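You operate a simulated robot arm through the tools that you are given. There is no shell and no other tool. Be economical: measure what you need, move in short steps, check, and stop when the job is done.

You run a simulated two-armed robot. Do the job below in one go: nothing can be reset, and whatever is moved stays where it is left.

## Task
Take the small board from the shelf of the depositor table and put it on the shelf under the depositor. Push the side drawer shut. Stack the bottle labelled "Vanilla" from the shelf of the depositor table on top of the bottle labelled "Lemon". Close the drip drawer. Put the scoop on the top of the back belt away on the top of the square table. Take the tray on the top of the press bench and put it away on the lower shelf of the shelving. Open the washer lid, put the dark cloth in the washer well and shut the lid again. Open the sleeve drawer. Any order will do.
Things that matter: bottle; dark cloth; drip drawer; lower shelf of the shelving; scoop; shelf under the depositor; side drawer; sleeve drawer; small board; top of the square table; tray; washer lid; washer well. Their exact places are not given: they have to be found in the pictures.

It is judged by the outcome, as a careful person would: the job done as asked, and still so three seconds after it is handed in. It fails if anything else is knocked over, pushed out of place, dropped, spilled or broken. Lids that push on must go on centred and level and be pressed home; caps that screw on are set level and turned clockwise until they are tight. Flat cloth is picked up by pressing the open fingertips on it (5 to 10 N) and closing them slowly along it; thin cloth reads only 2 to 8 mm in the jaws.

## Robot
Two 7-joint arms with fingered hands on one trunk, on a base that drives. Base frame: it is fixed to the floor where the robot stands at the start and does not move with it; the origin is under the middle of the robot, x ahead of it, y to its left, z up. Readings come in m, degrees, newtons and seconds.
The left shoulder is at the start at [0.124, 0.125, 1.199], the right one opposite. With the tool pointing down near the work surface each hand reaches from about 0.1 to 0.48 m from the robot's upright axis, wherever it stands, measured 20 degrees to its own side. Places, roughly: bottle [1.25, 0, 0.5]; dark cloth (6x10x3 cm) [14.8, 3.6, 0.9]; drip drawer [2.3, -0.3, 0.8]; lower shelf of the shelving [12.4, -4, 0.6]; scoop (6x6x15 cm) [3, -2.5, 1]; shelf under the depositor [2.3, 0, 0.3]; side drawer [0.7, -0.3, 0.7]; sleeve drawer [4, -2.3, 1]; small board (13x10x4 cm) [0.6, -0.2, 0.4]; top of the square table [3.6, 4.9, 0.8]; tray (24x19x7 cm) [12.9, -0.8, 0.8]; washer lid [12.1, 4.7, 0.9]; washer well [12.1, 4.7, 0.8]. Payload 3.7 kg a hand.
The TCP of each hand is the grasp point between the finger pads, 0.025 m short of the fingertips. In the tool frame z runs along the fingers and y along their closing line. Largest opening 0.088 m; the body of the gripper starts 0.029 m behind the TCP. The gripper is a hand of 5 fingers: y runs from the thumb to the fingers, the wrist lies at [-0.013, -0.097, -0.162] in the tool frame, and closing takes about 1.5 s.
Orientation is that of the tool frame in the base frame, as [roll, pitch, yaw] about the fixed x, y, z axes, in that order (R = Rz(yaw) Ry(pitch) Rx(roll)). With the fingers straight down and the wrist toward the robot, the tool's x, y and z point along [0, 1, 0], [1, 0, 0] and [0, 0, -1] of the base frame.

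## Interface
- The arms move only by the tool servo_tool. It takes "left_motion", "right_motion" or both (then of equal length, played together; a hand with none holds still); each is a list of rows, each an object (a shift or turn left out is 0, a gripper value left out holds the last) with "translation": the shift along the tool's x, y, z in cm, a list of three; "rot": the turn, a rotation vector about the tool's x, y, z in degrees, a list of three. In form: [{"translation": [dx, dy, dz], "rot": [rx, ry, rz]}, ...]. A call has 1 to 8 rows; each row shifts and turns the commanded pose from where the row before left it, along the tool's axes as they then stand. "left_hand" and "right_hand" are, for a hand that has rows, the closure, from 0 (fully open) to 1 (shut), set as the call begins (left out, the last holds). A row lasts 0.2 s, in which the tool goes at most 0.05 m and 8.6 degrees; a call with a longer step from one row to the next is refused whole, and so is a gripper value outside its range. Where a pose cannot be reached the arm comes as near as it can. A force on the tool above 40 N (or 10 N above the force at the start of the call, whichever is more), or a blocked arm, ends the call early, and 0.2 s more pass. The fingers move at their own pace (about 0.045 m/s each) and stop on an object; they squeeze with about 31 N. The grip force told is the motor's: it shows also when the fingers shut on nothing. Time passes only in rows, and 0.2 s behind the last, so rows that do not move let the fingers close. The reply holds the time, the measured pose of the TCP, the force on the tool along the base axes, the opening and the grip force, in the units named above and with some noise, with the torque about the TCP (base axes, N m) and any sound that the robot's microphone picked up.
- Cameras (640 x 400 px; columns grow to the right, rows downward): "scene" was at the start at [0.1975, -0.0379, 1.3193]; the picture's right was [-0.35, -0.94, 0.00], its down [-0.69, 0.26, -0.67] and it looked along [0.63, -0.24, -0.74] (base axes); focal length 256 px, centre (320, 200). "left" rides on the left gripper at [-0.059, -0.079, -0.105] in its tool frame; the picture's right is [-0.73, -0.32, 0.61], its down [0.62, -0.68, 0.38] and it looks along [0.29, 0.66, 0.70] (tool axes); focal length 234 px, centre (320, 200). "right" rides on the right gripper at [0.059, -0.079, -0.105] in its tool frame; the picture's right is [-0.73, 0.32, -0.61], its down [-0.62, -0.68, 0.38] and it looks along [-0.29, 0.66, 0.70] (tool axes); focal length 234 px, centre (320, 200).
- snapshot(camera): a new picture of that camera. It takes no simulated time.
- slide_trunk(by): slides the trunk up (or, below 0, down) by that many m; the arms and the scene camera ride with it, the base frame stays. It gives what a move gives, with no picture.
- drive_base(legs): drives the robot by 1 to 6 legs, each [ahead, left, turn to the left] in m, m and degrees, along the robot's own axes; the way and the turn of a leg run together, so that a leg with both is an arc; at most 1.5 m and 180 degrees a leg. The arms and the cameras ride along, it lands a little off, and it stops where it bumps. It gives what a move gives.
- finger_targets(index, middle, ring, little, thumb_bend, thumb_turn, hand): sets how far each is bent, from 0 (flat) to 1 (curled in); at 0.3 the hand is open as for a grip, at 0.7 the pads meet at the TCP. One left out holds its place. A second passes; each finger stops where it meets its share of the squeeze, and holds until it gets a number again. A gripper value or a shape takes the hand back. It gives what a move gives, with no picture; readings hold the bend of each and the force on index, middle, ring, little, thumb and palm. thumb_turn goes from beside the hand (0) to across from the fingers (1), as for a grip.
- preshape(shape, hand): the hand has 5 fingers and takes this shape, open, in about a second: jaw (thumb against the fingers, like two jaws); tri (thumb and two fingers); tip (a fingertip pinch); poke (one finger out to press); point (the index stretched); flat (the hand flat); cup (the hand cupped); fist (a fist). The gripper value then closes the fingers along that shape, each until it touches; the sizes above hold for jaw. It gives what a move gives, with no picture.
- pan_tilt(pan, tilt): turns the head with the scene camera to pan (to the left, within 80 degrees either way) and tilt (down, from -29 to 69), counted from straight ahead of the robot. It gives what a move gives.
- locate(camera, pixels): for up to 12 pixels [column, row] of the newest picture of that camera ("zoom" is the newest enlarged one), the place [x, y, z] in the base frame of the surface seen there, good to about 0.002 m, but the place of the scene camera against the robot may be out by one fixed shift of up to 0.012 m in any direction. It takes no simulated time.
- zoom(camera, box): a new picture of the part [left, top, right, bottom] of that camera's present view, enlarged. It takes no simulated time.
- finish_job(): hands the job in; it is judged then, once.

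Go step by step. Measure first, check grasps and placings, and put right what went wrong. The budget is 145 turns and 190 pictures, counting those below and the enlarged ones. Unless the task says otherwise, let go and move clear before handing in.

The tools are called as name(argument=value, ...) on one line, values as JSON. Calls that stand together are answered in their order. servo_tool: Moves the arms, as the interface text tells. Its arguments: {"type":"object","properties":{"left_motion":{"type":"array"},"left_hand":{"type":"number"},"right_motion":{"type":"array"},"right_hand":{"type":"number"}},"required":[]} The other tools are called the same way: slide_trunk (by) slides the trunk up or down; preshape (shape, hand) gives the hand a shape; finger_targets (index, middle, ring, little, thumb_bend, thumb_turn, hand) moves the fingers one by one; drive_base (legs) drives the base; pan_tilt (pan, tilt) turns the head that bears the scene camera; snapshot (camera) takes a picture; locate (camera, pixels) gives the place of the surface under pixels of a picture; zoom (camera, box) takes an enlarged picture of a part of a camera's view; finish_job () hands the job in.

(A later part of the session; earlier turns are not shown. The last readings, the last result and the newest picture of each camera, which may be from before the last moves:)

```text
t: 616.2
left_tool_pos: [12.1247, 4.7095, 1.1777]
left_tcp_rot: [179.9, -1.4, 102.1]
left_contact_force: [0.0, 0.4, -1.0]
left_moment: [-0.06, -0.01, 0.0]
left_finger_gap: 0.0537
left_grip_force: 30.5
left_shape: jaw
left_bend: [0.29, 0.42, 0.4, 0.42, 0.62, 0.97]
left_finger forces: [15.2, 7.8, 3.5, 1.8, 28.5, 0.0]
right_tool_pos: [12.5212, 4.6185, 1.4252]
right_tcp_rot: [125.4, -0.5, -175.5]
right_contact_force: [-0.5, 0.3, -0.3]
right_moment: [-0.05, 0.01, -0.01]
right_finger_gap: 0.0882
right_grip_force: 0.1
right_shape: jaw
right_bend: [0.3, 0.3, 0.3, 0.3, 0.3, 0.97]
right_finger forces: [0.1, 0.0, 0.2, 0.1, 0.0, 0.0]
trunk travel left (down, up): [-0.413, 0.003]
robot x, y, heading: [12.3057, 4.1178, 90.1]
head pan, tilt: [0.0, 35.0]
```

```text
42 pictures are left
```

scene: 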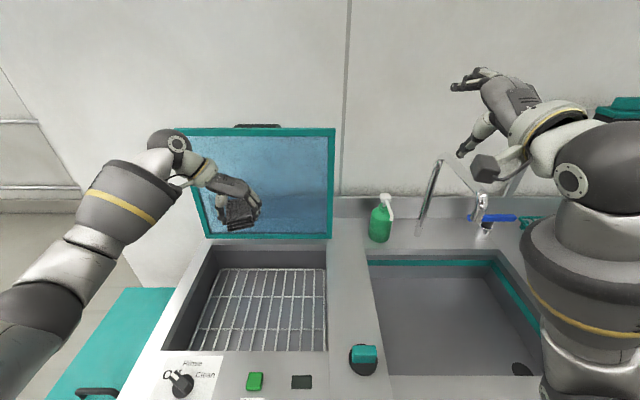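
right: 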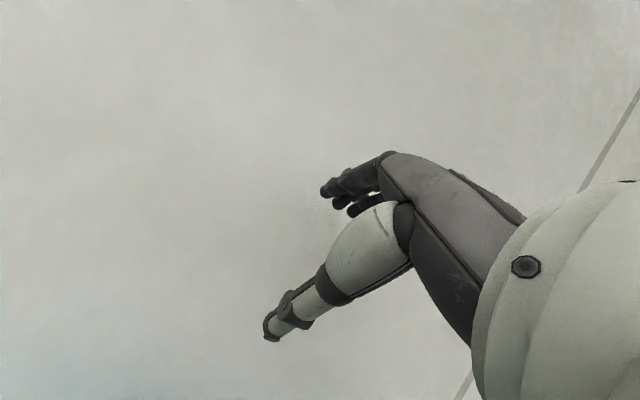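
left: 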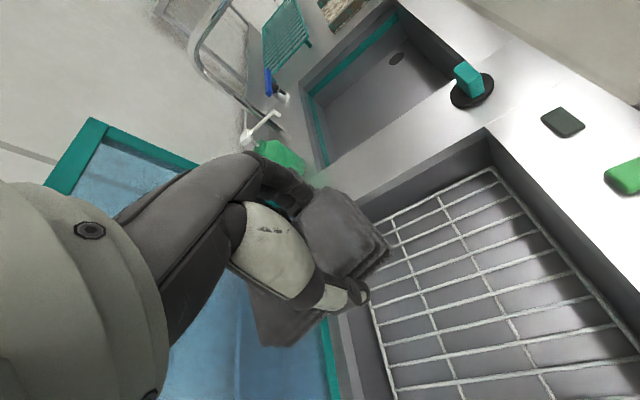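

The cloth is above the well. I move 4 cm toward the front, lower it into the well, release, and rise.

servo_tool(left_motion=[{"translation": [-3.9, -0.8, 0]}, {"translation": [0, 0, 4.5]}, {"translation": [0, 0, 4.5]}, {"translation": [0, 0, 4.5]}, {"translation": [0, 0, 4.5]}, {"translation": [0, 0, 4.5]}, {"translation": [0, 0, 4.5]}, {"translation": [0, 0, 4.0]}])

servo_tool(left_motion=[{"translation": [0, 0, 2]}, {"translation": [0, 0, 1.5]}, {"translation": [0, 0, 1]}, {"translation": [0, 0, 0.7]}, {"translation": [0, 0, 0.5]}, {}])

servo_tool(left_motion=[{}, {}, {}, {}, {}, {}], left_hand=0.15)

snapshot(camera="left")

```text
t: 618.0
left_tool_pos: [12.1248, 4.6763, 0.8668]
left_tcp_rot: [179.9, -1.4, 102.0]
left_contact_force: [-0.2, 0.8, -1.1]
left_moment: [-0.01, 0.02, 0.03]
left_finger_gap: 0.0536
left_grip_force: 31.0
left_shape: jaw
left_bend: [0.29, 0.42, 0.4, 0.42, 0.62, 0.97]
left_finger forces: [15.1, 7.9, 3.6, 1.8, 28.5, 0.0]
right_tool_pos: [12.5206, 4.6198, 1.4259]
right_tcp_rot: [125.4, -0.6, -175.3]
right_contact_force: [-0.7, 0.3, -0.5]
right_moment: [-0.02, 0.0, 0.0]
right_finger_gap: 0.0876
right_grip_force: 0.0
right_shape: jaw
right_bend: [0.3, 0.3, 0.3, 0.3, 0.3, 0.97]
right_finger forces: [0.1, 0.1, 0.0, 0.0, 0.0, 0.1]
trunk travel left (down, up): [-0.413, 0.003]
robot x, y, heading: [12.308, 4.1143, 90.2]
head pan, tilt: [0.0, 35.0]
```

```text
t: 619.4
left_tool_pos: [12.1325, 4.6632, 0.8174]
left_tcp_rot: [179.8, -1.4, 102.1]
left_contact_force: [0.3, 0.5, -0.2]
left_moment: [0.02, 0.02, -0.04]
left_finger_gap: 0.0536
left_grip_force: 30.7
left_shape: jaw
left_bend: [0.29, 0.42, 0.4, 0.42, 0.62, 0.97]
left_finger forces: [15.1, 7.9, 3.6, 1.8, 28.6, 0.0]
left hand out of reach, approached as far as the arm can: row 2, 3, 4
right_tool_pos: [12.5192, 4.6186, 1.4253]
right_tcp_rot: [125.4, -0.5, -175.5]
right_contact_force: [-0.5, 0.1, -1.0]
right_moment: [-0.01, 0.0, 0.0]
right_finger_gap: 0.0877
right_grip_force: 0.0
right_shape: jaw
right_bend: [0.3, 0.3, 0.3, 0.3, 0.3, 0.97]
right_finger forces: [0.0, 0.0, 0.0, 0.1, 0.1, 0.1]
trunk travel left (down, up): [-0.413, 0.003]
robot x, y, heading: [12.3078, 4.1155, 89.7]
head pan, tilt: [0.0, 35.0]
```

```text
t: 620.8
left_tool_pos: [12.1321, 4.6632, 0.8185]
left_tcp_rot: [179.9, -1.4, 102.1]
left_contact_force: [0.2, -0.6, 0.1]
left_moment: [-0.02, 0.0, -0.02]
left_finger_gap: 0.0746
left_grip_force: 0.0
left_shape: jaw
left_bend: [0.28, 0.33, 0.31, 0.32, 0.43, 0.99]
left_finger forces: [0.1, 0.0, 0.0, 0.1, 0.0, 0.0]
right_tool_pos: [12.5204, 4.6191, 1.4249]
right_tcp_rot: [125.5, -0.6, -175.4]
right_contact_force: [1.0, 0.1, 0.1]
right_moment: [-0.01, 0.01, 0.01]
right_finger_gap: 0.088
right_grip_force: 0.1
right_shape: jaw
right_bend: [0.3, 0.3, 0.3, 0.3, 0.3, 0.97]
right_finger forces: [0.1, 0.0, 0.1, 0.0, 0.1, 0.0]
trunk travel left (down, up): [-0.413, 0.003]
robot x, y, heading: [12.3141, 4.1179, 90.1]
head pan, tilt: [0.0, 35.0]
```

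```text
41 pictures are left
```

left: 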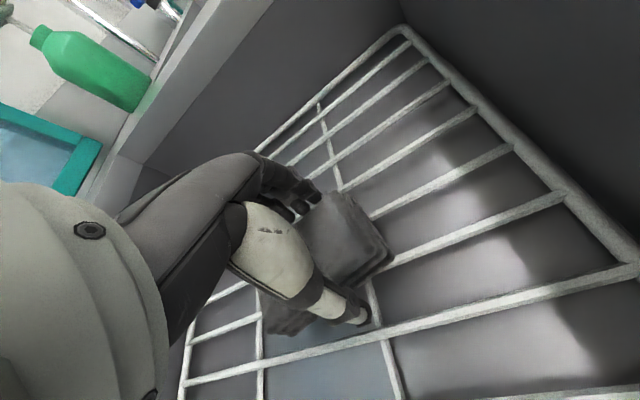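

The cloth lies on the rack in the well. I raise the left hand out, set the right hand upright, move the base back left, and look at the bar behind the lid.

servo_tool(left_motion=[{"translation": [0, 0, -2]}, {"translation": [0, 0, -4.5]}, {"translation": [0, 0, -4.5]}, {"translation": [0, 0, -4.5]}, {"translation": [0, 0, -4.5]}, {"translation": [0, 0, -4.5]}, {"translation": [0, 0, -4.5]}, {"translation": [0, 0, -4.5]}], right_motion=[{"rot": [8, 0, 0]}, {"rot": [8, 0, 0]}, {"rot": [8, 0, 0]}, {"rot": [8, 0, 0]}, {"rot": [8, 0, 0]}, {"rot": [8, 0, 0]}, {"rot": [6.5, 0, 0]}, {}], right_hand=0.4)

snapshot(camera="left")

drive_base(legs=[[0.045, 0.4, 0]])

servo_tool(right_motion=[{"translation": [0, 4, 0]}, {"translation": [0, 4, 0]}, {"translation": [0, 4, 0]}, {"translation": [0, 4, 0]}, {}])

snapshot(camera="right")

snapshot(camera="scene")

```text
t: 622.6
left_tool_pos: [12.1326, 4.6561, 1.1538]
left_tcp_rot: [179.9, -1.3, 102.1]
left_contact_force: [-0.6, 0.0, -0.2]
left_moment: [0.03, -0.05, 0.02]
left_finger_gap: 0.0746
left_grip_force: 0.1
left_shape: jaw
left_bend: [0.28, 0.33, 0.31, 0.32, 0.43, 0.99]
left_finger forces: [0.1, 0.0, 0.0, 0.0, 0.1, 0.1]
right_tool_pos: [12.5213, 4.619, 1.4244]
right_tcp_rot: [-180.0, -0.6, -175.4]
right_contact_force: [0.4, -0.1, 0.3]
right_moment: [-0.01, 0.01, 0.01]
right_finger_gap: 0.0531
right_grip_force: 0.1
right_shape: jaw
right_bend: [0.29, 0.4, 0.37, 0.43, 0.64, 1.0]
right_finger forces: [0.1, 0.1, 0.0, 0.0, 0.0, 0.0]
trunk travel left (down, up): [-0.413, 0.003]
robot x, y, heading: [12.3126, 4.1175, 90.2]
head pan, tilt: [0.0, 35.0]
```

```text
40 pictures are left
```

left: 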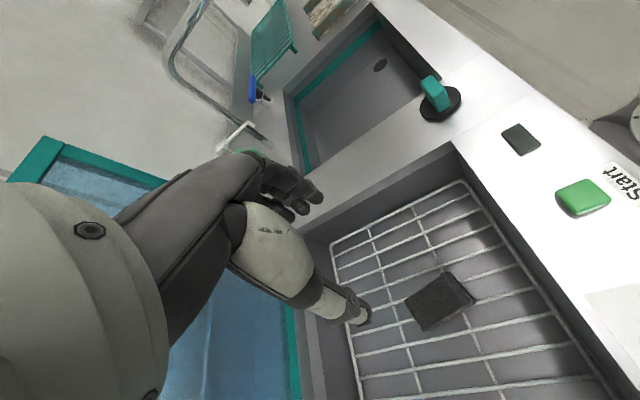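

```text
t: 626.6
left_tool_pos: [11.7409, 4.6976, 1.1512]
left_tcp_rot: [179.8, -1.3, 102.0]
left_contact_force: [0.5, -0.9, 0.4]
left_moment: [0.0, 0.01, -0.02]
left_finger_gap: 0.0746
left_grip_force: 0.0
left_shape: jaw
left_bend: [0.28, 0.33, 0.31, 0.32, 0.43, 0.99]
left_finger forces: [0.1, 0.0, 0.1, 0.0, 0.1, 0.0]
right_tool_pos: [12.1278, 4.6585, 1.425]
right_tcp_rot: [179.8, -0.5, -175.6]
right_contact_force: [-1.0, 0.2, -0.9]
right_moment: [0.0, -0.02, 0.01]
right_finger_gap: 0.0531
right_grip_force: 0.1
right_shape: jaw
right_bend: [0.29, 0.4, 0.37, 0.43, 0.64, 1.0]
right_finger forces: [0.0, 0.0, 0.0, 0.1, 0.0, 0.0]
trunk travel left (down, up): [-0.413, 0.003]
robot x, y, heading: [11.9152, 4.1591, 89.9]
head pan, tilt: [0.0, 35.0]
stopped in leg 1: the robot was blocked; the commanded pose is now the measured one
```

```text
t: 627.8
left_tool_pos: [11.7408, 4.6959, 1.1529]
left_tcp_rot: [179.9, -1.4, 101.9]
left_contact_force: [0.4, -0.2, -0.1]
left_moment: [0.01, 0.03, 0.0]
left_finger_gap: 0.0744
left_grip_force: 0.1
left_shape: jaw
left_bend: [0.28, 0.33, 0.31, 0.32, 0.43, 0.99]
left_finger forces: [0.0, 0.0, 0.0, 0.0, 0.1, 0.0]
right_tool_pos: [12.1164, 4.8181, 1.4264]
right_tcp_rot: [179.8, -0.6, -175.7]
right_contact_force: [0.0, 0.1, -0.5]
right_moment: [0.0, 0.02, 0.0]
right_finger_gap: 0.053
right_grip_force: 0.0
right_shape: jaw
right_bend: [0.29, 0.4, 0.37, 0.43, 0.64, 1.0]
right_finger forces: [0.0, 0.1, 0.0, 0.0, 0.1, 0.1]
trunk travel left (down, up): [-0.413, 0.003]
robot x, y, heading: [11.9171, 4.1586, 90.2]
head pan, tilt: [0.0, 35.0]
```

```text
39 pictures are left
```

right: 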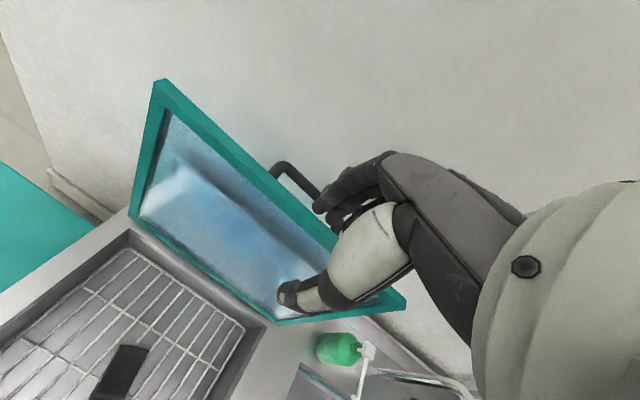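

```text
38 pictures are left
```

scene: 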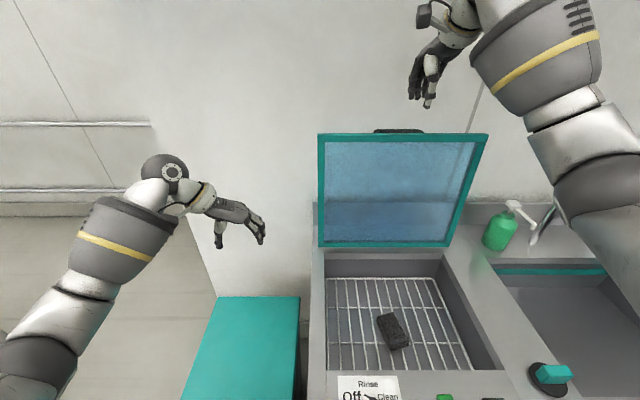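

The cloth lies on the rack at (392,330). To shut the lid I'll straddle its top edge beside the handle with the right hand. I measure the edge and pre-position above it.

locate(camera="right", pixels=[[230, 160], [300, 215], [220, 165], [195, 110], [290, 172], [250, 165], [330, 235], [155, 90]])

servo_tool(right_motion=[{"translation": [-3.8, 2.2, 0]}, {"translation": [-3.8, 2.2, 0]}, {"translation": [-3.8, 2.2, 0]}, {"translation": [0, 1.5, 0]}, {}])

snapshot(camera="right")

```text
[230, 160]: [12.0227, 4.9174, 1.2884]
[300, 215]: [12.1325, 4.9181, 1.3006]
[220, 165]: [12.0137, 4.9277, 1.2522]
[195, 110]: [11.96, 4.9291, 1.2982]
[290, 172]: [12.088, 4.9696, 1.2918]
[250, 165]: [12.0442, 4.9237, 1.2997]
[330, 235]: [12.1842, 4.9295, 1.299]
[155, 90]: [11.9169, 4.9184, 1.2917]
```

```text
t: 629.0
left_tool_pos: [11.741, 4.6958, 1.1516]
left_tcp_rot: [179.8, -1.3, 101.9]
left_contact_force: [1.1, 0.8, -0.5]
left_moment: [0.0, 0.0, 0.0]
left_finger_gap: 0.0743
left_grip_force: 0.0
left_shape: jaw
left_bend: [0.28, 0.33, 0.31, 0.32, 0.43, 0.99]
left_finger forces: [0.0, 0.1, 0.1, 0.0, 0.0, 0.1]
right_tool_pos: [12.2239, 4.904, 1.4238]
right_tcp_rot: [179.9, -0.5, -175.5]
right_contact_force: [0.3, -0.3, -0.9]
right_moment: [0.02, 0.04, -0.04]
right_finger_gap: 0.0532
right_grip_force: 0.1
right_shape: jaw
right_bend: [0.29, 0.4, 0.37, 0.43, 0.64, 1.0]
right_finger forces: [0.0, 0.0, 0.1, 0.0, 0.1, 0.0]
right hand out of reach, approached as far as the arm can: row 4
trunk travel left (down, up): [-0.413, 0.003]
robot x, y, heading: [11.9156, 4.1576, 90.1]
head pan, tilt: [0.0, 35.0]
```

```text
37 pictures are left
```

right: 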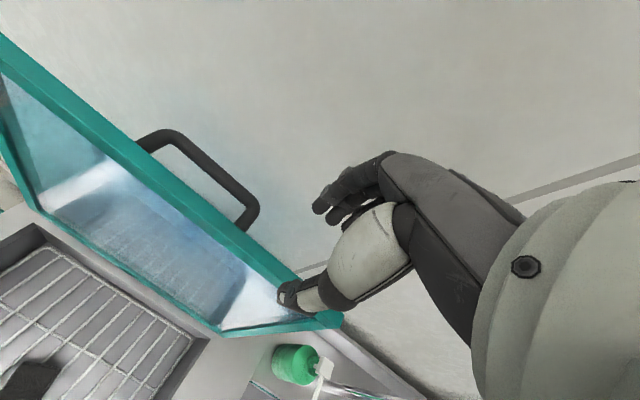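

The edge's centre is at y 4.926, z 1.30. I lower the hand astride it, then bring the lid forward along its arc.

servo_tool(right_motion=[{"translation": [0, 0.4, 4]}, {"translation": [0, 0.6, 4]}, {"translation": [0, 0.8, 3]}, {"translation": [0, 0.4, 1.2]}, {}], right_hand=0.2)

servo_tool(right_motion=[{"translation": [0, -4.71, 0.04]}, {"translation": [0, -4.67, 0.62]}, {"translation": [0, -4.55, 1.18]}, {"translation": [0, -4.38, 1.72]}, {"translation": [0, -4.14, 2.25]}, {"translation": [0, -3.83, 2.73]}, {"translation": [0, -3.47, 3.18]}, {"translation": [0, -3.06, 3.58]}])

snapshot(camera="scene")

snapshot(camera="right")

```text
t: 630.2
left_tool_pos: [11.7418, 4.6979, 1.1529]
left_tcp_rot: [179.9, -1.4, 101.8]
left_contact_force: [0.6, -0.4, -0.1]
left_moment: [0.02, -0.01, -0.01]
left_finger_gap: 0.0743
left_grip_force: 0.1
left_shape: jaw
left_bend: [0.28, 0.33, 0.31, 0.32, 0.43, 0.99]
left_finger forces: [0.0, 0.0, 0.0, 0.0, 0.0, 0.1]
right_tool_pos: [12.2205, 4.9275, 1.3008]
right_tcp_rot: [179.9, -0.6, -175.6]
right_contact_force: [-0.3, -0.4, -1.0]
right_moment: [-0.01, -0.01, 0.02]
right_finger_gap: 0.0701
right_grip_force: 0.0
right_shape: jaw
right_bend: [0.27, 0.34, 0.32, 0.33, 0.49, 0.99]
right_finger forces: [0.1, 0.0, 0.0, 0.1, 0.0, 0.1]
trunk travel left (down, up): [-0.413, 0.003]
robot x, y, heading: [11.916, 4.1576, 90.1]
head pan, tilt: [0.0, 35.0]
```

```text
t: 632.0
left_tool_pos: [11.7418, 4.6953, 1.1537]
left_tcp_rot: [179.9, -1.4, 101.9]
left_contact_force: [-0.2, -0.4, 0.1]
left_moment: [0.0, 0.03, 0.02]
left_finger_gap: 0.0748
left_grip_force: 0.1
left_shape: jaw
left_bend: [0.28, 0.33, 0.31, 0.32, 0.43, 0.99]
left_finger forces: [0.0, 0.1, 0.1, 0.1, 0.0, 0.0]
right_tool_pos: [12.2434, 4.5991, 1.1488]
right_tcp_rot: [179.8, -0.5, -175.5]
right_contact_force: [-0.4, -0.3, 0.2]
right_moment: [0.02, 0.01, 0.01]
right_finger_gap: 0.0704
right_grip_force: 0.1
right_shape: jaw
right_bend: [0.27, 0.34, 0.31, 0.33, 0.49, 0.99]
right_finger forces: [0.1, 0.0, 0.0, 0.0, 0.1, 0.0]
trunk travel left (down, up): [-0.413, 0.003]
robot x, y, heading: [11.9172, 4.1592, 90.0]
head pan, tilt: [0.0, 35.0]
```

```text
36 pictures are left
```

scene: 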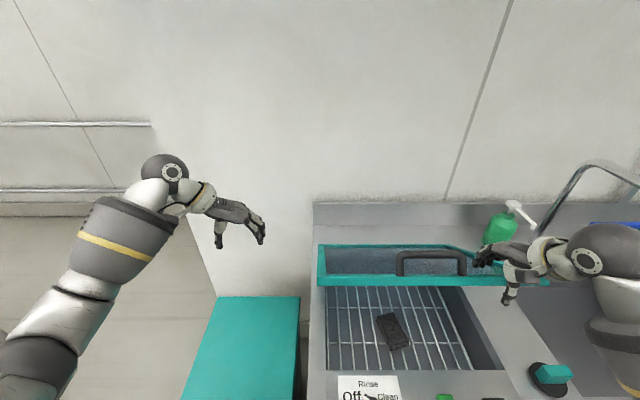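

```text
35 pictures are left
```

right: 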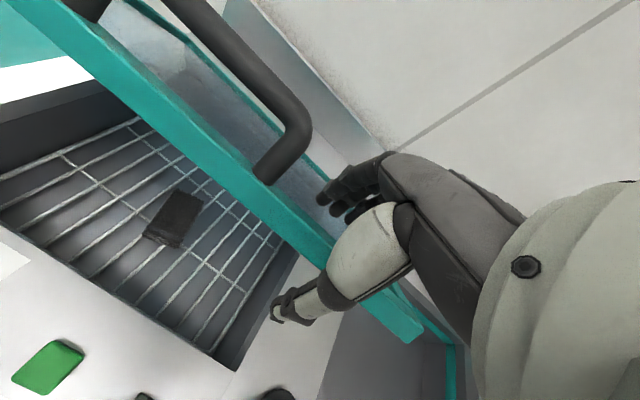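

The lid follows and holds by friction at about 45°. I lift the hand off the edge, move it over the lid, close the fist, and press the lid down shut from above.

servo_tool(right_motion=[{"translation": [0, 0, -4]}, {"translation": [0, 0, -4]}, {"translation": [0, 3.5, 0]}, {"translation": [0, 3.5, 0]}, {}, {}, {}])

servo_tool(right_motion=[{}, {}, {}, {"translation": [0, 0, 4]}, {"translation": [0, 0, 4]}, {"translation": [0, 0, 4]}, {"translation": [0, 0, 4]}, {"translation": [0, 0, 4]}], right_hand=1)

servo_tool(right_motion=[{"translation": [0, 0, 2.5]}, {"translation": [0, 0, 2]}, {"translation": [0, 0, 1]}, {"translation": [0, 0, 1]}, {"translation": [0, 0, 0.5]}, {"translation": [0, 0, 0.5]}])

snapshot(camera="scene")

locate(camera="scene", pixels=[[345, 335], [420, 335], [340, 260], [380, 340], [400, 330], [330, 300]])

```text
t: 633.6
left_tool_pos: [11.7418, 4.6966, 1.1524]
left_tcp_rot: [179.8, -1.3, 102.0]
left_contact_force: [-0.2, 0.6, -0.7]
left_moment: [-0.02, 0.0, 0.01]
left_finger_gap: 0.0745
left_grip_force: 0.1
left_shape: jaw
left_bend: [0.28, 0.33, 0.31, 0.32, 0.43, 0.99]
left_finger forces: [0.1, 0.0, 0.1, 0.0, 0.0, 0.0]
right_tool_pos: [12.2393, 4.6698, 1.228]
right_tcp_rot: [180.0, -0.5, -175.6]
right_contact_force: [-0.3, 0.5, 0.3]
right_moment: [0.02, 0.0, 0.01]
right_finger_gap: 0.0706
right_grip_force: 0.0
right_shape: jaw
right_bend: [0.27, 0.34, 0.31, 0.33, 0.49, 0.99]
right_finger forces: [0.0, 0.0, 0.0, 0.0, 0.1, 0.0]
trunk travel left (down, up): [-0.413, 0.003]
robot x, y, heading: [11.9138, 4.1573, 90.1]
head pan, tilt: [0.0, 35.0]
```

```text
t: 635.4
left_tool_pos: [11.7411, 4.6969, 1.152]
left_tcp_rot: [179.9, -1.2, 101.9]
left_contact_force: [-0.1, 0.4, -0.1]
left_moment: [0.04, 0.01, -0.03]
left_finger_gap: 0.0749
left_grip_force: 0.0
left_shape: jaw
left_bend: [0.28, 0.33, 0.31, 0.32, 0.43, 0.99]
left_finger forces: [0.0, 0.0, 0.0, 0.0, 0.1, 0.1]
right_tool_pos: [12.2384, 4.6717, 1.0275]
right_tcp_rot: [180.0, -0.6, -175.6]
right_contact_force: [0.4, 0.0, 0.2]
right_moment: [0.0, -0.02, -0.03]
right_finger_gap: 0.0
right_grip_force: 31.4
right_shape: jaw
right_bend: [0.7, 0.7, 0.7, 0.7, 0.41, 1.0]
right_finger forces: [0.0, 0.0, 0.0, 0.0, 0.1, 0.1]
trunk travel left (down, up): [-0.413, 0.003]
robot x, y, heading: [11.9146, 4.1572, 90.1]
head pan, tilt: [0.0, 35.0]
```

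```text
t: 636.8
left_tool_pos: [11.7424, 4.6973, 1.1521]
left_tcp_rot: [180.0, -1.4, 102.0]
left_contact_force: [0.3, 0.4, -0.2]
left_moment: [-0.01, -0.03, -0.02]
left_finger_gap: 0.0745
left_grip_force: 0.1
left_shape: jaw
left_bend: [0.28, 0.33, 0.31, 0.32, 0.43, 0.99]
left_finger forces: [0.0, 0.0, 0.1, 0.1, 0.0, 0.0]
right_tool_pos: [12.236, 4.6688, 0.9536]
right_tcp_rot: [179.9, -0.5, -175.6]
right_contact_force: [-0.3, 0.2, 0.1]
right_moment: [0.03, -0.01, 0.0]
right_finger_gap: 0.0
right_grip_force: 31.0
right_shape: jaw
right_bend: [0.7, 0.7, 0.7, 0.7, 0.42, 1.0]
right_finger forces: [0.0, 0.0, 0.1, 0.1, 0.1, 0.0]
trunk travel left (down, up): [-0.413, 0.003]
robot x, y, heading: [11.9147, 4.1617, 89.8]
head pan, tilt: [0.0, 35.0]
```

```text
34 pictures are left
```

scene: 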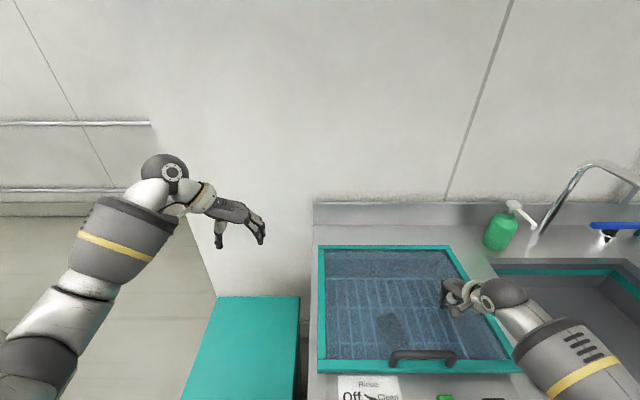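

```text
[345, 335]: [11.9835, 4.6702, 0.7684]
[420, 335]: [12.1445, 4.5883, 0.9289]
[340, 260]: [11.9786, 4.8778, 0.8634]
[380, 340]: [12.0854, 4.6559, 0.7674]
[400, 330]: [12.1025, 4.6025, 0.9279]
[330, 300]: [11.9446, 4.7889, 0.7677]
```

The lid is almost shut (the glass is about 1 cm high in front). I press it home nearer its front edge, then check and rise.

servo_tool(right_motion=[{"translation": [0, 0, -3]}, {"translation": [0, -4, 0]}, {"translation": [0, -4, 0]}, {"translation": [0, 0, 3]}, {"translation": [0, 0, 0.7]}, {"translation": [0, 0, 0.7]}, {"translation": [0, 0, 0.7]}, {"translation": [0, 0, 0.7]}])

servo_tool(right_motion=[{"translation": [0, 0, 0.6]}, {"translation": [0, 0, 0.6]}, {"translation": [0, 0, 0.6]}])

servo_tool(right_motion=[{"translation": [0, 0, -4]}, {"translation": [0, 0, -4.5]}, {"translation": [0, 0, -4.5]}, {"translation": [0, 0, -4.5]}, {"translation": [0, 0, -4.5]}])

zoom(camera="scene", box=[300, 220, 540, 400])

locate(camera="scene", pixels=[[420, 335], [400, 330], [345, 364], [480, 362], [420, 352], [380, 364]])

```text
t: 638.6
left_tool_pos: [11.7414, 4.6965, 1.152]
left_tcp_rot: [179.9, -1.5, 101.9]
left_contact_force: [-0.2, -0.4, -0.6]
left_moment: [0.02, 0.0, 0.0]
left_finger_gap: 0.0745
left_grip_force: 0.1
left_shape: jaw
left_bend: [0.28, 0.33, 0.31, 0.32, 0.43, 0.99]
left_finger forces: [0.0, 0.1, 0.0, 0.0, 0.0, 0.0]
right_tool_pos: [12.2406, 4.5991, 0.9369]
right_tcp_rot: [178.2, -0.8, -175.5]
right_contact_force: [-2.9, -2.0, 10.3]
right_moment: [-0.04, 0.09, -0.01]
right_finger_gap: 0.0
right_grip_force: 31.0
right_shape: jaw
right_bend: [0.7, 0.7, 0.7, 0.7, 0.73, 1.0]
right_finger forces: [11.0, 0.0, 0.1, 0.1, 0.1, 0.0]
trunk travel left (down, up): [-0.413, 0.003]
robot x, y, heading: [11.9186, 4.1566, 89.9]
head pan, tilt: [0.0, 35.0]
stopped in row 8 (right hand): the force on the tool passed its limit at 45 N (the readings are from after the stop); the commanded pose is now the measured one
```

```text
t: 639.2
left_tool_pos: [11.7411, 4.698, 1.1521]
left_tcp_rot: [179.9, -1.5, 101.9]
left_contact_force: [0.6, 0.9, -0.6]
left_moment: [0.0, 0.02, -0.01]
left_finger_gap: 0.0746
left_grip_force: 0.0
left_shape: jaw
left_bend: [0.28, 0.33, 0.31, 0.32, 0.43, 0.99]
left_finger forces: [0.1, 0.1, 0.1, 0.1, 0.1, 0.0]
right_tool_pos: [12.2416, 4.6052, 0.9368]
right_tcp_rot: [176.7, -0.8, -175.3]
right_contact_force: [-4.4, -3.6, 14.5]
right_moment: [-0.12, 0.13, 0.0]
right_finger_gap: 0.0
right_grip_force: 31.1
right_shape: jaw
right_bend: [0.7, 0.7, 0.7, 0.7, 0.73, 1.0]
right_finger forces: [12.3, 3.8, 0.1, 0.0, 0.0, 0.1]
trunk travel left (down, up): [-0.413, 0.003]
robot x, y, heading: [11.917, 4.1599, 90.0]
head pan, tilt: [0.0, 35.0]
stopped in row 2 (right hand): the force on the tool passed its limit at 45 N (the readings are from after the stop); the commanded pose is now the measured one
```

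```text
t: 640.4
left_tool_pos: [11.7406, 4.6956, 1.1515]
left_tcp_rot: [179.9, -1.2, 101.9]
left_contact_force: [-1.0, -0.1, 0.1]
left_moment: [0.04, 0.02, 0.01]
left_finger_gap: 0.0746
left_grip_force: 0.1
left_shape: jaw
left_bend: [0.28, 0.33, 0.31, 0.32, 0.43, 0.99]
left_finger forces: [0.0, 0.0, 0.0, 0.0, 0.0, 0.1]
right_tool_pos: [12.2456, 4.5929, 1.1531]
right_tcp_rot: [177.1, -0.8, -175.5]
right_contact_force: [-0.2, 0.4, -0.5]
right_moment: [0.04, 0.01, 0.01]
right_finger_gap: 0.0
right_grip_force: 30.6
right_shape: jaw
right_bend: [0.7, 0.7, 0.7, 0.7, 0.73, 1.0]
right_finger forces: [0.1, 0.1, 0.1, 0.0, 0.0, 0.0]
trunk travel left (down, up): [-0.413, 0.003]
robot x, y, heading: [11.9194, 4.1603, 90.0]
head pan, tilt: [0.0, 35.0]
```

```text
2.22 times, centred on (420, 310) of scene
```

zoom: 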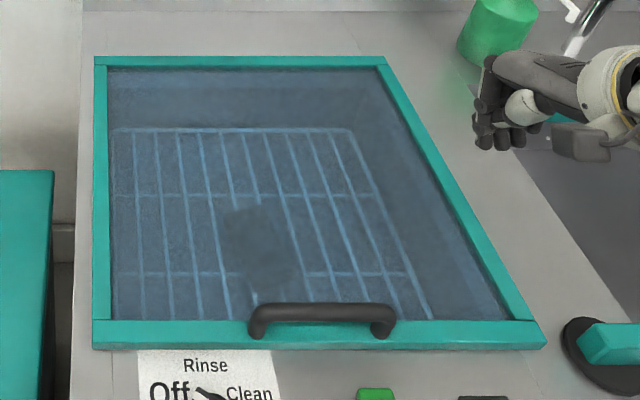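

```text
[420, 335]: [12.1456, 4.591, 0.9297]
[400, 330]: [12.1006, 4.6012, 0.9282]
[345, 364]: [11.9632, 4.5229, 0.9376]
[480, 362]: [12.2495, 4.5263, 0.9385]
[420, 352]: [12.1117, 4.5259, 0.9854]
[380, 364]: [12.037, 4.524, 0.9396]
```

The press stopped firmly at 45 N. I compare bench and lid heights in the same picture to be sure it's down.

locate(camera="scene", pixels=[[330, 355], [330, 300], [520, 345], [480, 260], [390, 380], [343, 366], [500, 364], [343, 250], [440, 250]])

snapshot(camera="right")

locate(camera="right", pixels=[[200, 253], [150, 220], [100, 190], [250, 300], [150, 280], [250, 130]])

```text
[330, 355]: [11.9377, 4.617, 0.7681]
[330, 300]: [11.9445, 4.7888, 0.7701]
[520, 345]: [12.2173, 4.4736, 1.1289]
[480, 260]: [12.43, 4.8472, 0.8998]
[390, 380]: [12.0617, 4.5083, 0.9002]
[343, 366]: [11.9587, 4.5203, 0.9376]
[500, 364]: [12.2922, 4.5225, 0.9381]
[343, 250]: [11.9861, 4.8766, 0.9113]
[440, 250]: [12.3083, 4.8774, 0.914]
```

```text
32 pictures are left
```

right: 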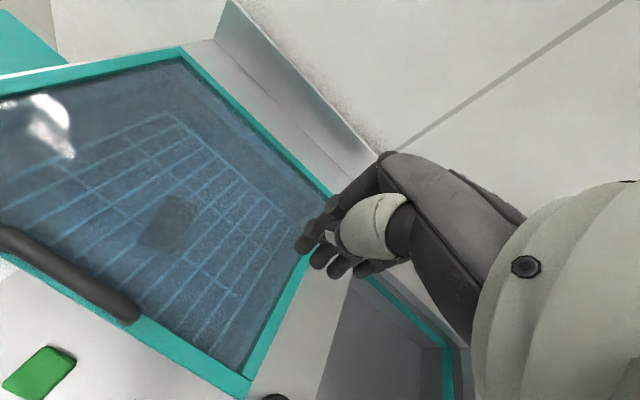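

```text
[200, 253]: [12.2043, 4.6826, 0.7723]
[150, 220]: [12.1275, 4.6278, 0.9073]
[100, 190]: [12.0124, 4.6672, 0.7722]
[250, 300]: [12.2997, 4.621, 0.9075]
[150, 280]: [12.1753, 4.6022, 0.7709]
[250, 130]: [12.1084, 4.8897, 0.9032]
```

The two cameras disagree by 2 cm; I measure the bar and frame with the hand camera.

locate(camera="right", pixels=[[70, 270], [120, 303], [20, 240], [190, 347], [220, 368], [272, 330], [310, 270], [180, 60], [60, 345]])

servo_tool(right_motion=[{"translation": [4, -2.5, 0]}, {"translation": [4, -2.5, 0]}, {"translation": [2.5, -0.5, 4]}, {"translation": [0, 0, 4.5]}, {"translation": [0, 0, 4.5]}, {"translation": [0, 0, 1]}, {"translation": [0, 0, 1]}, {"translation": [0, 0, 1]}])

servo_tool(right_motion=[{"translation": [0, 0, 1]}, {"translation": [0, 0, 1]}, {"translation": [0, 0, 1]}, {"translation": [0, 0, 1]}, {"translation": [0, 0, 1]}])

snapshot(camera="scene")

locate(camera="scene", pixels=[[343, 366], [500, 364], [470, 362], [380, 366], [343, 250]])

```text
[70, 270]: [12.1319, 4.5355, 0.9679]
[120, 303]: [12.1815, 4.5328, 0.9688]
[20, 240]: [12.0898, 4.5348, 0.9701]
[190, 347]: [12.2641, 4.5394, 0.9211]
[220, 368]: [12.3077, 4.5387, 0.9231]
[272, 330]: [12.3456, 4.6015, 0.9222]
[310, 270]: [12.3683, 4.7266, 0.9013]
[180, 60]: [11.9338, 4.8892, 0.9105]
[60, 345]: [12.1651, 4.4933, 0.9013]
```

```text
t: 642.2
left_tool_pos: [11.7413, 4.6967, 1.1516]
left_tcp_rot: [179.9, -1.3, 101.9]
left_contact_force: [-0.8, -0.2, -0.6]
left_moment: [0.04, 0.0, 0.02]
left_finger_gap: 0.0749
left_grip_force: 0.1
left_shape: jaw
left_bend: [0.28, 0.33, 0.31, 0.32, 0.43, 0.99]
left_finger forces: [0.0, 0.0, 0.0, 0.0, 0.0, 0.0]
right_tool_pos: [12.1438, 4.5407, 0.9901]
right_tcp_rot: [177.0, -0.5, -175.4]
right_contact_force: [0.6, -0.1, 2.0]
right_moment: [0.01, 0.0, 0.01]
right_finger_gap: 0.0
right_grip_force: 30.9
right_shape: jaw
right_bend: [0.7, 0.7, 0.7, 0.7, 0.73, 1.0]
right_finger forces: [0.1, 2.3, 0.1, 0.0, 0.0, 0.0]
right hand out of reach, approached as far as the arm can: row 2
trunk travel left (down, up): [-0.413, 0.003]
robot x, y, heading: [11.9185, 4.1588, 90.0]
head pan, tilt: [0.0, 35.0]
```

```text
t: 642.8
left_tool_pos: [11.7394, 4.6972, 1.1512]
left_tcp_rot: [179.9, -1.3, 101.9]
left_contact_force: [0.5, 1.0, -0.4]
left_moment: [0.03, -0.02, -0.03]
left_finger_gap: 0.0744
left_grip_force: 0.1
left_shape: jaw
left_bend: [0.28, 0.33, 0.31, 0.32, 0.43, 0.99]
left_finger forces: [0.1, 0.1, 0.0, 0.1, 0.0, 0.0]
right_tool_pos: [12.1443, 4.5478, 0.9811]
right_tcp_rot: [175.5, -0.6, -175.5]
right_contact_force: [-0.5, 1.0, 3.3]
right_moment: [-0.03, 0.02, 0.02]
right_finger_gap: 0.0
right_grip_force: 30.3
right_shape: jaw
right_bend: [0.7, 0.7, 0.7, 0.7, 0.73, 1.0]
right_finger forces: [0.6, 2.6, 0.1, 0.1, 0.0, 0.0]
trunk travel left (down, up): [-0.413, 0.003]
robot x, y, heading: [11.9198, 4.1569, 90.0]
head pan, tilt: [0.0, 35.0]
stopped in row 2 (right hand): the force on the tool passed its limit at 43 N (the readings are from after the stop); the commanded pose is now the measured one
```

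```text
31 pictures are left
```

scene: 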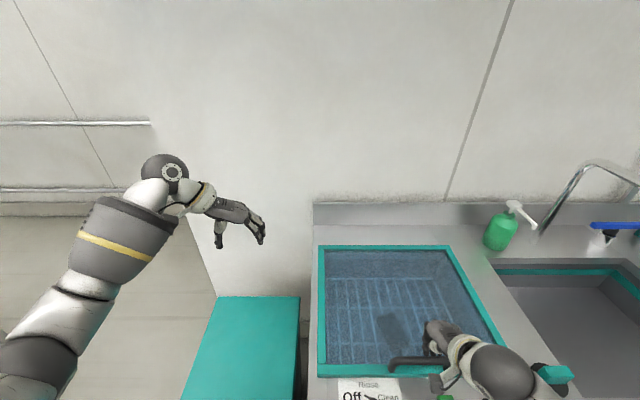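

```text
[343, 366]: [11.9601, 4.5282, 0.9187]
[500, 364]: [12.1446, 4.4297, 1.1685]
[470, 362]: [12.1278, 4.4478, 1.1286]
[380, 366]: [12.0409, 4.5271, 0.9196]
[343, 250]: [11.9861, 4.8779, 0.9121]
```

The lid is shut (frame z 0.919 at the rim, as at first). Now the tray: I raise the hand, back off, turn round and drive toward the press bench.

servo_tool(right_motion=[{"translation": [0, 0, -4.5]}, {"translation": [0, 0, -4.5]}, {"translation": [0, 0, -4.5]}, {"translation": [0, 0, -4.5]}], right_hand=0)

drive_base(legs=[[-0.95, 0, 0], [0, 0.5, 0], [0, 0, 180], [1.4, 0, 0], [1.35, 0, 0]])

pan_tilt(pan=35, tilt=25)

snapshot(camera="scene")

locate(camera="scene", pixels=[[320, 150], [320, 180], [280, 180], [360, 180], [240, 180], [400, 180], [320, 220], [440, 180], [200, 180], [320, 260]])

pan_tilt(pan=0, tilt=15)

snapshot(camera="scene")

```text
t: 643.8
left_tool_pos: [11.741, 4.698, 1.1523]
left_tcp_rot: [179.9, -1.5, 102.0]
left_contact_force: [1.0, -0.2, -0.4]
left_moment: [0.02, 0.0, 0.01]
left_finger_gap: 0.0741
left_grip_force: 0.1
left_shape: jaw
left_bend: [0.28, 0.33, 0.31, 0.32, 0.43, 0.99]
left_finger forces: [0.0, 0.0, 0.0, 0.0, 0.0, 0.0]
right_tool_pos: [12.1513, 4.5495, 1.1563]
right_tcp_rot: [175.7, -0.6, -175.5]
right_contact_force: [-0.3, -0.5, -0.7]
right_moment: [-0.02, 0.03, -0.02]
right_finger_gap: 0.0877
right_grip_force: 0.1
right_shape: jaw
right_bend: [0.3, 0.3, 0.3, 0.3, 0.3, 0.98]
right_finger forces: [0.0, 0.1, 0.1, 0.1, 0.0, 0.0]
right hand out of reach, approached as far as the arm can: row 4
trunk travel left (down, up): [-0.413, 0.003]
robot x, y, heading: [11.9206, 4.1595, 90.0]
head pan, tilt: [0.0, 35.0]
```

```text
t: 673.7
left_tool_pos: [11.6607, -0.105, 1.1524]
left_tcp_rot: [179.9, -1.3, -77.0]
left_contact_force: [0.4, 0.0, 0.1]
left_moment: [0.01, 0.0, 0.03]
left_finger_gap: 0.0747
left_grip_force: 0.1
left_shape: jaw
left_bend: [0.28, 0.33, 0.31, 0.32, 0.43, 0.99]
left_finger forces: [0.0, 0.0, 0.0, 0.0, 0.1, 0.0]
right_tool_pos: [11.2469, 0.0332, 1.1551]
right_tcp_rot: [175.7, -0.6, 5.7]
right_contact_force: [-0.3, 0.1, 1.3]
right_moment: [-0.04, -0.01, -0.02]
right_finger_gap: 0.0877
right_grip_force: 0.1
right_shape: jaw
right_bend: [0.3, 0.3, 0.3, 0.3, 0.3, 0.98]
right_finger forces: [0.0, 0.0, 0.0, 0.1, 0.0, 0.0]
trunk travel left (down, up): [-0.413, 0.003]
robot x, y, heading: [11.4715, 0.4324, -88.9]
head pan, tilt: [0.0, 35.0]
```

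```text
t: 674.7
left_tool_pos: [11.6612, -0.1051, 1.1529]
left_tcp_rot: [179.8, -1.2, -76.9]
left_contact_force: [0.7, -0.2, 1.2]
left_moment: [0.0, 0.0, 0.0]
left_finger_gap: 0.0746
left_grip_force: 0.0
left_shape: jaw
left_bend: [0.28, 0.33, 0.31, 0.32, 0.43, 0.99]
left_finger forces: [0.0, 0.0, 0.1, 0.0, 0.0, 0.0]
right_tool_pos: [11.2466, 0.0346, 1.155]
right_tcp_rot: [175.7, -0.6, 5.6]
right_contact_force: [0.2, -0.7, -0.2]
right_moment: [-0.01, -0.01, -0.03]
right_finger_gap: 0.0876
right_grip_force: 0.1
right_shape: jaw
right_bend: [0.3, 0.3, 0.3, 0.3, 0.3, 0.98]
right_finger forces: [0.0, 0.0, 0.1, 0.0, 0.0, 0.0]
trunk travel left (down, up): [-0.413, 0.003]
robot x, y, heading: [11.4724, 0.4321, -88.7]
head pan, tilt: [35.0, 25.0]
```

```text
30 pictures are left
```

scene: 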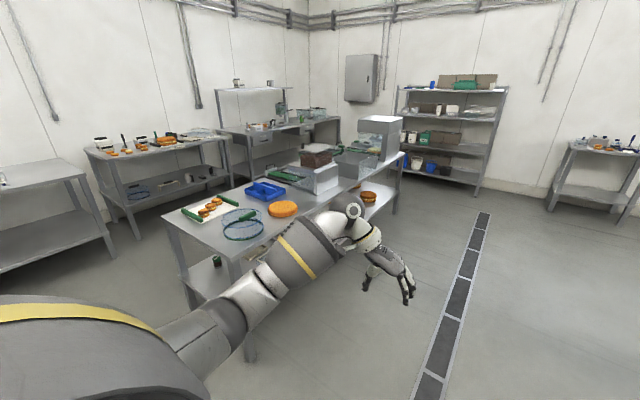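

```text
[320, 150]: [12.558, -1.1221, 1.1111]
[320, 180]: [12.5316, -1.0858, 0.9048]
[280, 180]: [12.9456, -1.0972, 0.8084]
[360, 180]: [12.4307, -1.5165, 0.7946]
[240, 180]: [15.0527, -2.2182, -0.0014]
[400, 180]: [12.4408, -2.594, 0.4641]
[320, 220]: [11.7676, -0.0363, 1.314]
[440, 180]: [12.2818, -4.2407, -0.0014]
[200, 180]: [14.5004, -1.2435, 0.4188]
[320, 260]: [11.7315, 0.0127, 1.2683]
```

```text
t: 675.7
left_tool_pos: [11.6613, -0.1047, 1.1513]
left_tcp_rot: [179.9, -1.3, -77.0]
left_contact_force: [-0.3, 0.0, -0.5]
left_moment: [0.0, 0.02, 0.02]
left_finger_gap: 0.0745
left_grip_force: 0.0
left_shape: jaw
left_bend: [0.28, 0.33, 0.31, 0.32, 0.43, 0.99]
left_finger forces: [0.0, 0.0, 0.1, 0.0, 0.0, 0.1]
right_tool_pos: [11.2479, 0.0346, 1.155]
right_tcp_rot: [175.7, -0.6, 5.8]
right_contact_force: [0.2, 0.1, 0.6]
right_moment: [0.02, 0.04, 0.0]
right_finger_gap: 0.0881
right_grip_force: 0.0
right_shape: jaw
right_bend: [0.3, 0.3, 0.3, 0.3, 0.3, 0.98]
right_finger forces: [0.0, 0.0, 0.0, 0.1, 0.0, 0.0]
trunk travel left (down, up): [-0.413, 0.003]
robot x, y, heading: [11.4745, 0.4322, -88.5]
head pan, tilt: [0.0, 15.0]
```

```text
29 pictures are left
```

scene: 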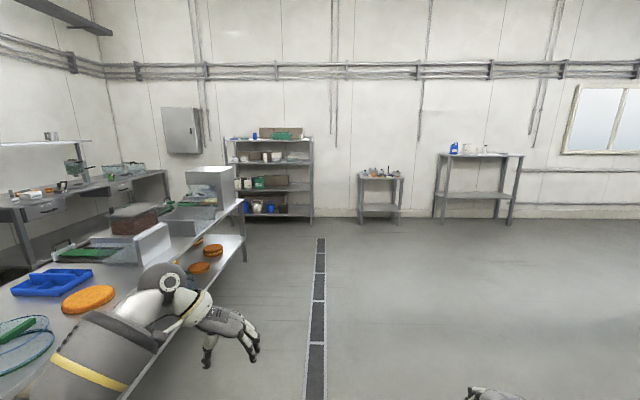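

The blue tray at (265,190) lies near the bench's east edge, around (12.9, −0.8). I go round to the east side facing west, and mirror the right hand so that both hands can take the tray's end walls.

drive_base(legs=[[0, 1.4, -1.5], [0, 0.65, 0], [0, 0, -90], [0, 0.6, 0], [0, 0.62, 0]])

servo_tool(right_motion=[{"rot": [4, 0, 0]}, {"rot": [0, 0, -8]}, {"rot": [0, 0, -8]}, {"rot": [0, 0, -8]}, {"rot": [0, 0, -8]}, {"rot": [0, 0, -8]}, {"rot": [0, 0, -8]}, {"rot": [0, 0, -8]}])

servo_tool(right_motion=[{"rot": [0, 0, -8]}, {"rot": [0, 0, -8]}, {"rot": [0, 0, -8]}, {"rot": [0, 0, -8]}, {}], left_motion=[{"rot": [0, 0, -4]}, {"rot": [0, 0, -4]}, {"rot": [0, 0, -3]}, {}, {}], left_hand=0)

pan_tilt(pan=0, tilt=45)

snapshot(camera="scene")

locate(camera="scene", pixels=[[320, 200], [280, 200], [360, 200], [240, 200], [400, 200], [320, 240], [280, 240], [360, 240], [400, 240], [240, 240], [320, 280], [440, 220]])

```text
t: 708.5
left_tool_pos: [12.9793, -0.9704, 1.1526]
left_tcp_rot: [179.9, -1.2, -167.8]
left_contact_force: [0.5, -0.6, 0.8]
left_moment: [0.04, -0.02, 0.01]
left_finger_gap: 0.0744
left_grip_force: 0.0
left_shape: jaw
left_bend: [0.28, 0.33, 0.31, 0.32, 0.43, 0.99]
left_finger forces: [0.0, 0.0, 0.0, 0.0, 0.0, 0.0]
right_tool_pos: [13.1232, -0.5592, 1.1554]
right_tcp_rot: [175.6, -0.5, -85.1]
right_contact_force: [-1.4, 0.8, 0.1]
right_moment: [-0.03, -0.02, -0.02]
right_finger_gap: 0.0877
right_grip_force: 0.0
right_shape: jaw
right_bend: [0.3, 0.3, 0.3, 0.3, 0.3, 0.98]
right_finger forces: [0.0, 0.1, 0.1, 0.1, 0.1, 0.0]
trunk travel left (down, up): [-0.413, 0.003]
robot x, y, heading: [13.5171, -0.7917, -179.7]
head pan, tilt: [0.0, 15.0]
```

```text
t: 710.3
left_tool_pos: [12.9778, -0.971, 1.1523]
left_tcp_rot: [179.9, -1.2, -167.8]
left_contact_force: [0.7, 1.0, -0.5]
left_moment: [0.0, 0.02, 0.02]
left_finger_gap: 0.0747
left_grip_force: 0.0
left_shape: jaw
left_bend: [0.28, 0.33, 0.31, 0.32, 0.43, 0.99]
left_finger forces: [0.0, 0.1, 0.0, 0.1, 0.0, 0.0]
right_tool_pos: [13.124, -0.5584, 1.1552]
right_tcp_rot: [179.4, 0.0, -29.1]
right_contact_force: [-0.7, 0.6, 0.3]
right_moment: [0.01, 0.0, -0.04]
right_finger_gap: 0.0879
right_grip_force: 0.1
right_shape: jaw
right_bend: [0.3, 0.3, 0.3, 0.3, 0.3, 0.98]
right_finger forces: [0.0, 0.0, 0.1, 0.1, 0.0, 0.0]
trunk travel left (down, up): [-0.413, 0.003]
robot x, y, heading: [13.5149, -0.791, -180.0]
head pan, tilt: [0.0, 15.0]
```

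```text
t: 711.5
left_tool_pos: [12.9785, -0.9713, 1.152]
left_tcp_rot: [179.6, -1.4, -156.8]
left_contact_force: [1.4, 0.9, -0.9]
left_moment: [0.02, 0.03, 0.01]
left_finger_gap: 0.0872
left_grip_force: 0.0
left_shape: jaw
left_bend: [0.3, 0.3, 0.3, 0.3, 0.3, 0.98]
left_finger forces: [0.0, 0.1, 0.0, 0.0, 0.0, 0.0]
right_tool_pos: [13.1232, -0.5587, 1.1542]
right_tcp_rot: [179.4, 0.4, 2.9]
right_contact_force: [0.9, 0.2, -0.8]
right_moment: [0.05, 0.01, -0.02]
right_finger_gap: 0.0878
right_grip_force: 0.0
right_shape: jaw
right_bend: [0.3, 0.3, 0.3, 0.3, 0.3, 0.98]
right_finger forces: [0.0, 0.1, 0.0, 0.0, 0.1, 0.0]
trunk travel left (down, up): [-0.413, 0.003]
robot x, y, heading: [13.5164, -0.793, -179.9]
head pan, tilt: [0.0, 15.0]
```

```text
t: 712.5
left_tool_pos: [12.9776, -0.9716, 1.153]
left_tcp_rot: [179.6, -1.2, -156.8]
left_contact_force: [0.1, 0.0, -0.9]
left_moment: [0.0, -0.01, -0.03]
left_finger_gap: 0.0877
left_grip_force: 0.1
left_shape: jaw
left_bend: [0.3, 0.3, 0.3, 0.3, 0.3, 0.98]
left_finger forces: [0.0, 0.0, 0.0, 0.1, 0.0, 0.1]
right_tool_pos: [13.1254, -0.5592, 1.1548]
right_tcp_rot: [179.3, 0.3, 2.8]
right_contact_force: [-0.6, -0.9, 0.1]
right_moment: [-0.02, 0.03, 0.0]
right_finger_gap: 0.0877
right_grip_force: 0.1
right_shape: jaw
right_bend: [0.3, 0.3, 0.3, 0.3, 0.3, 0.98]
right_finger forces: [0.1, 0.0, 0.1, 0.1, 0.0, 0.0]
trunk travel left (down, up): [-0.413, 0.003]
robot x, y, heading: [13.5138, -0.7923, -179.7]
head pan, tilt: [0.0, 45.0]
```

```text
28 pictures are left
```

scene: 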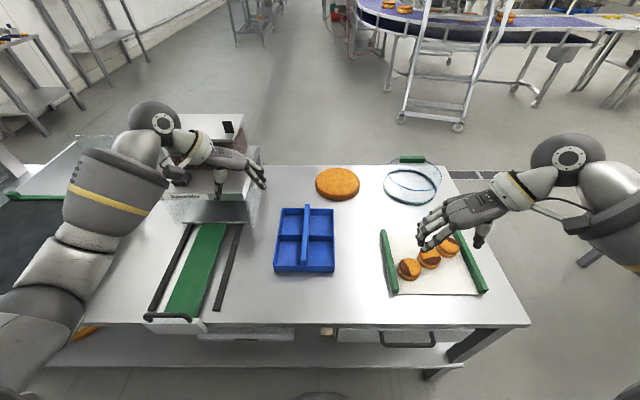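

```text
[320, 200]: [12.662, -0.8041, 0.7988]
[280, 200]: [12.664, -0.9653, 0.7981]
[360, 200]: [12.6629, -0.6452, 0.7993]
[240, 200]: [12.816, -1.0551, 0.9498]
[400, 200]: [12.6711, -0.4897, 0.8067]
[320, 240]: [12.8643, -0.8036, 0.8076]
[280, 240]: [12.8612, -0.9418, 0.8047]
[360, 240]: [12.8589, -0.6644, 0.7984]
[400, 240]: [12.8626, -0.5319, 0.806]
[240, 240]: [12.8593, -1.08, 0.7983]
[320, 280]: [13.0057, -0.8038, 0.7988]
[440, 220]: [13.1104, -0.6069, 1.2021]
```

The blue tray has a raised central divider at (306,238), along x. I can lift it by that with the left hand alone. I correct the left yaw and measure the divider.

locate(camera="scene", pixels=[[306, 208], [306, 220], [305, 235], [304, 250], [303, 262], [300, 240], [310, 240], [280, 207], [333, 208], [276, 270], [334, 270], [290, 240]])

servo_tool(left_motion=[{"rot": [0, 0, 8]}, {"rot": [0, 0, 8]}, {"rot": [0, 0, 7]}, {"translation": [2, 3, 0]}, {"translation": [2, 3, 0]}, {"translation": [2, 3, 0]}, {"translation": [2, 2.4, 0]}, {}])

snapshot(camera="left")

zoom(camera="scene", box=[240, 180, 380, 290])

```text
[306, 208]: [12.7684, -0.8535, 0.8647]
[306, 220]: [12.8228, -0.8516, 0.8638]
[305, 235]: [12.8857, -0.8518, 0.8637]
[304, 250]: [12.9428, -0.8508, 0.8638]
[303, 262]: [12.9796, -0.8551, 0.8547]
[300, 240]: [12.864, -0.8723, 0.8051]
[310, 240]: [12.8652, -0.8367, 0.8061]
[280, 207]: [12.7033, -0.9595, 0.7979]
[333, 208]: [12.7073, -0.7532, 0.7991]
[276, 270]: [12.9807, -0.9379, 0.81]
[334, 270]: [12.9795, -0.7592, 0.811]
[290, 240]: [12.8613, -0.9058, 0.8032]
```

```text
t: 714.3
left_tool_pos: [12.897, -0.8592, 1.1526]
left_tcp_rot: [-179.8, -1.4, -179.8]
left_contact_force: [0.3, 0.4, -0.5]
left_moment: [0.01, -0.02, -0.01]
left_finger_gap: 0.0873
left_grip_force: 0.0
left_shape: jaw
left_bend: [0.3, 0.3, 0.3, 0.3, 0.3, 0.98]
left_finger forces: [0.1, 0.0, 0.1, 0.0, 0.1, 0.0]
right_tool_pos: [13.1238, -0.5611, 1.1557]
right_tcp_rot: [179.4, 0.3, 2.8]
right_contact_force: [0.0, 0.5, 0.4]
right_moment: [-0.02, 0.01, -0.02]
right_finger_gap: 0.0878
right_grip_force: 0.1
right_shape: jaw
right_bend: [0.3, 0.3, 0.3, 0.3, 0.3, 0.98]
right_finger forces: [0.1, 0.0, 0.0, 0.0, 0.0, 0.0]
trunk travel left (down, up): [-0.413, 0.003]
robot x, y, heading: [13.5137, -0.7913, -179.5]
head pan, tilt: [0.0, 45.0]
```

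```text
27 pictures are left
```

left: 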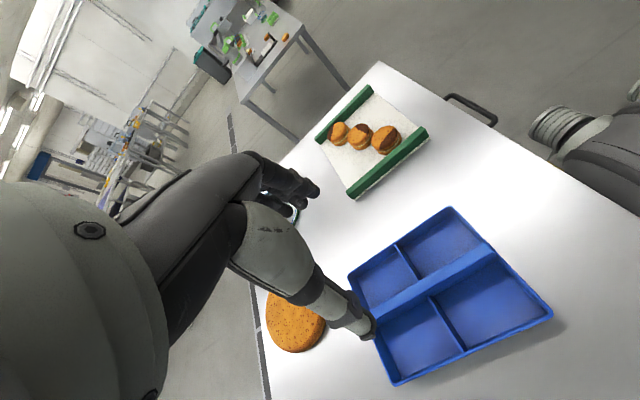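

```text
3.64 times, centred on (310, 235) of scene
```

zoom: 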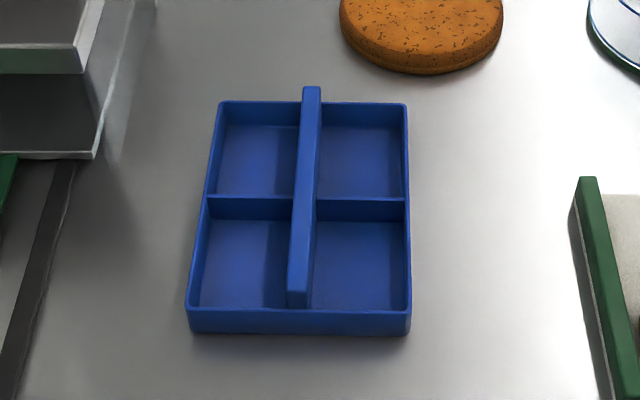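

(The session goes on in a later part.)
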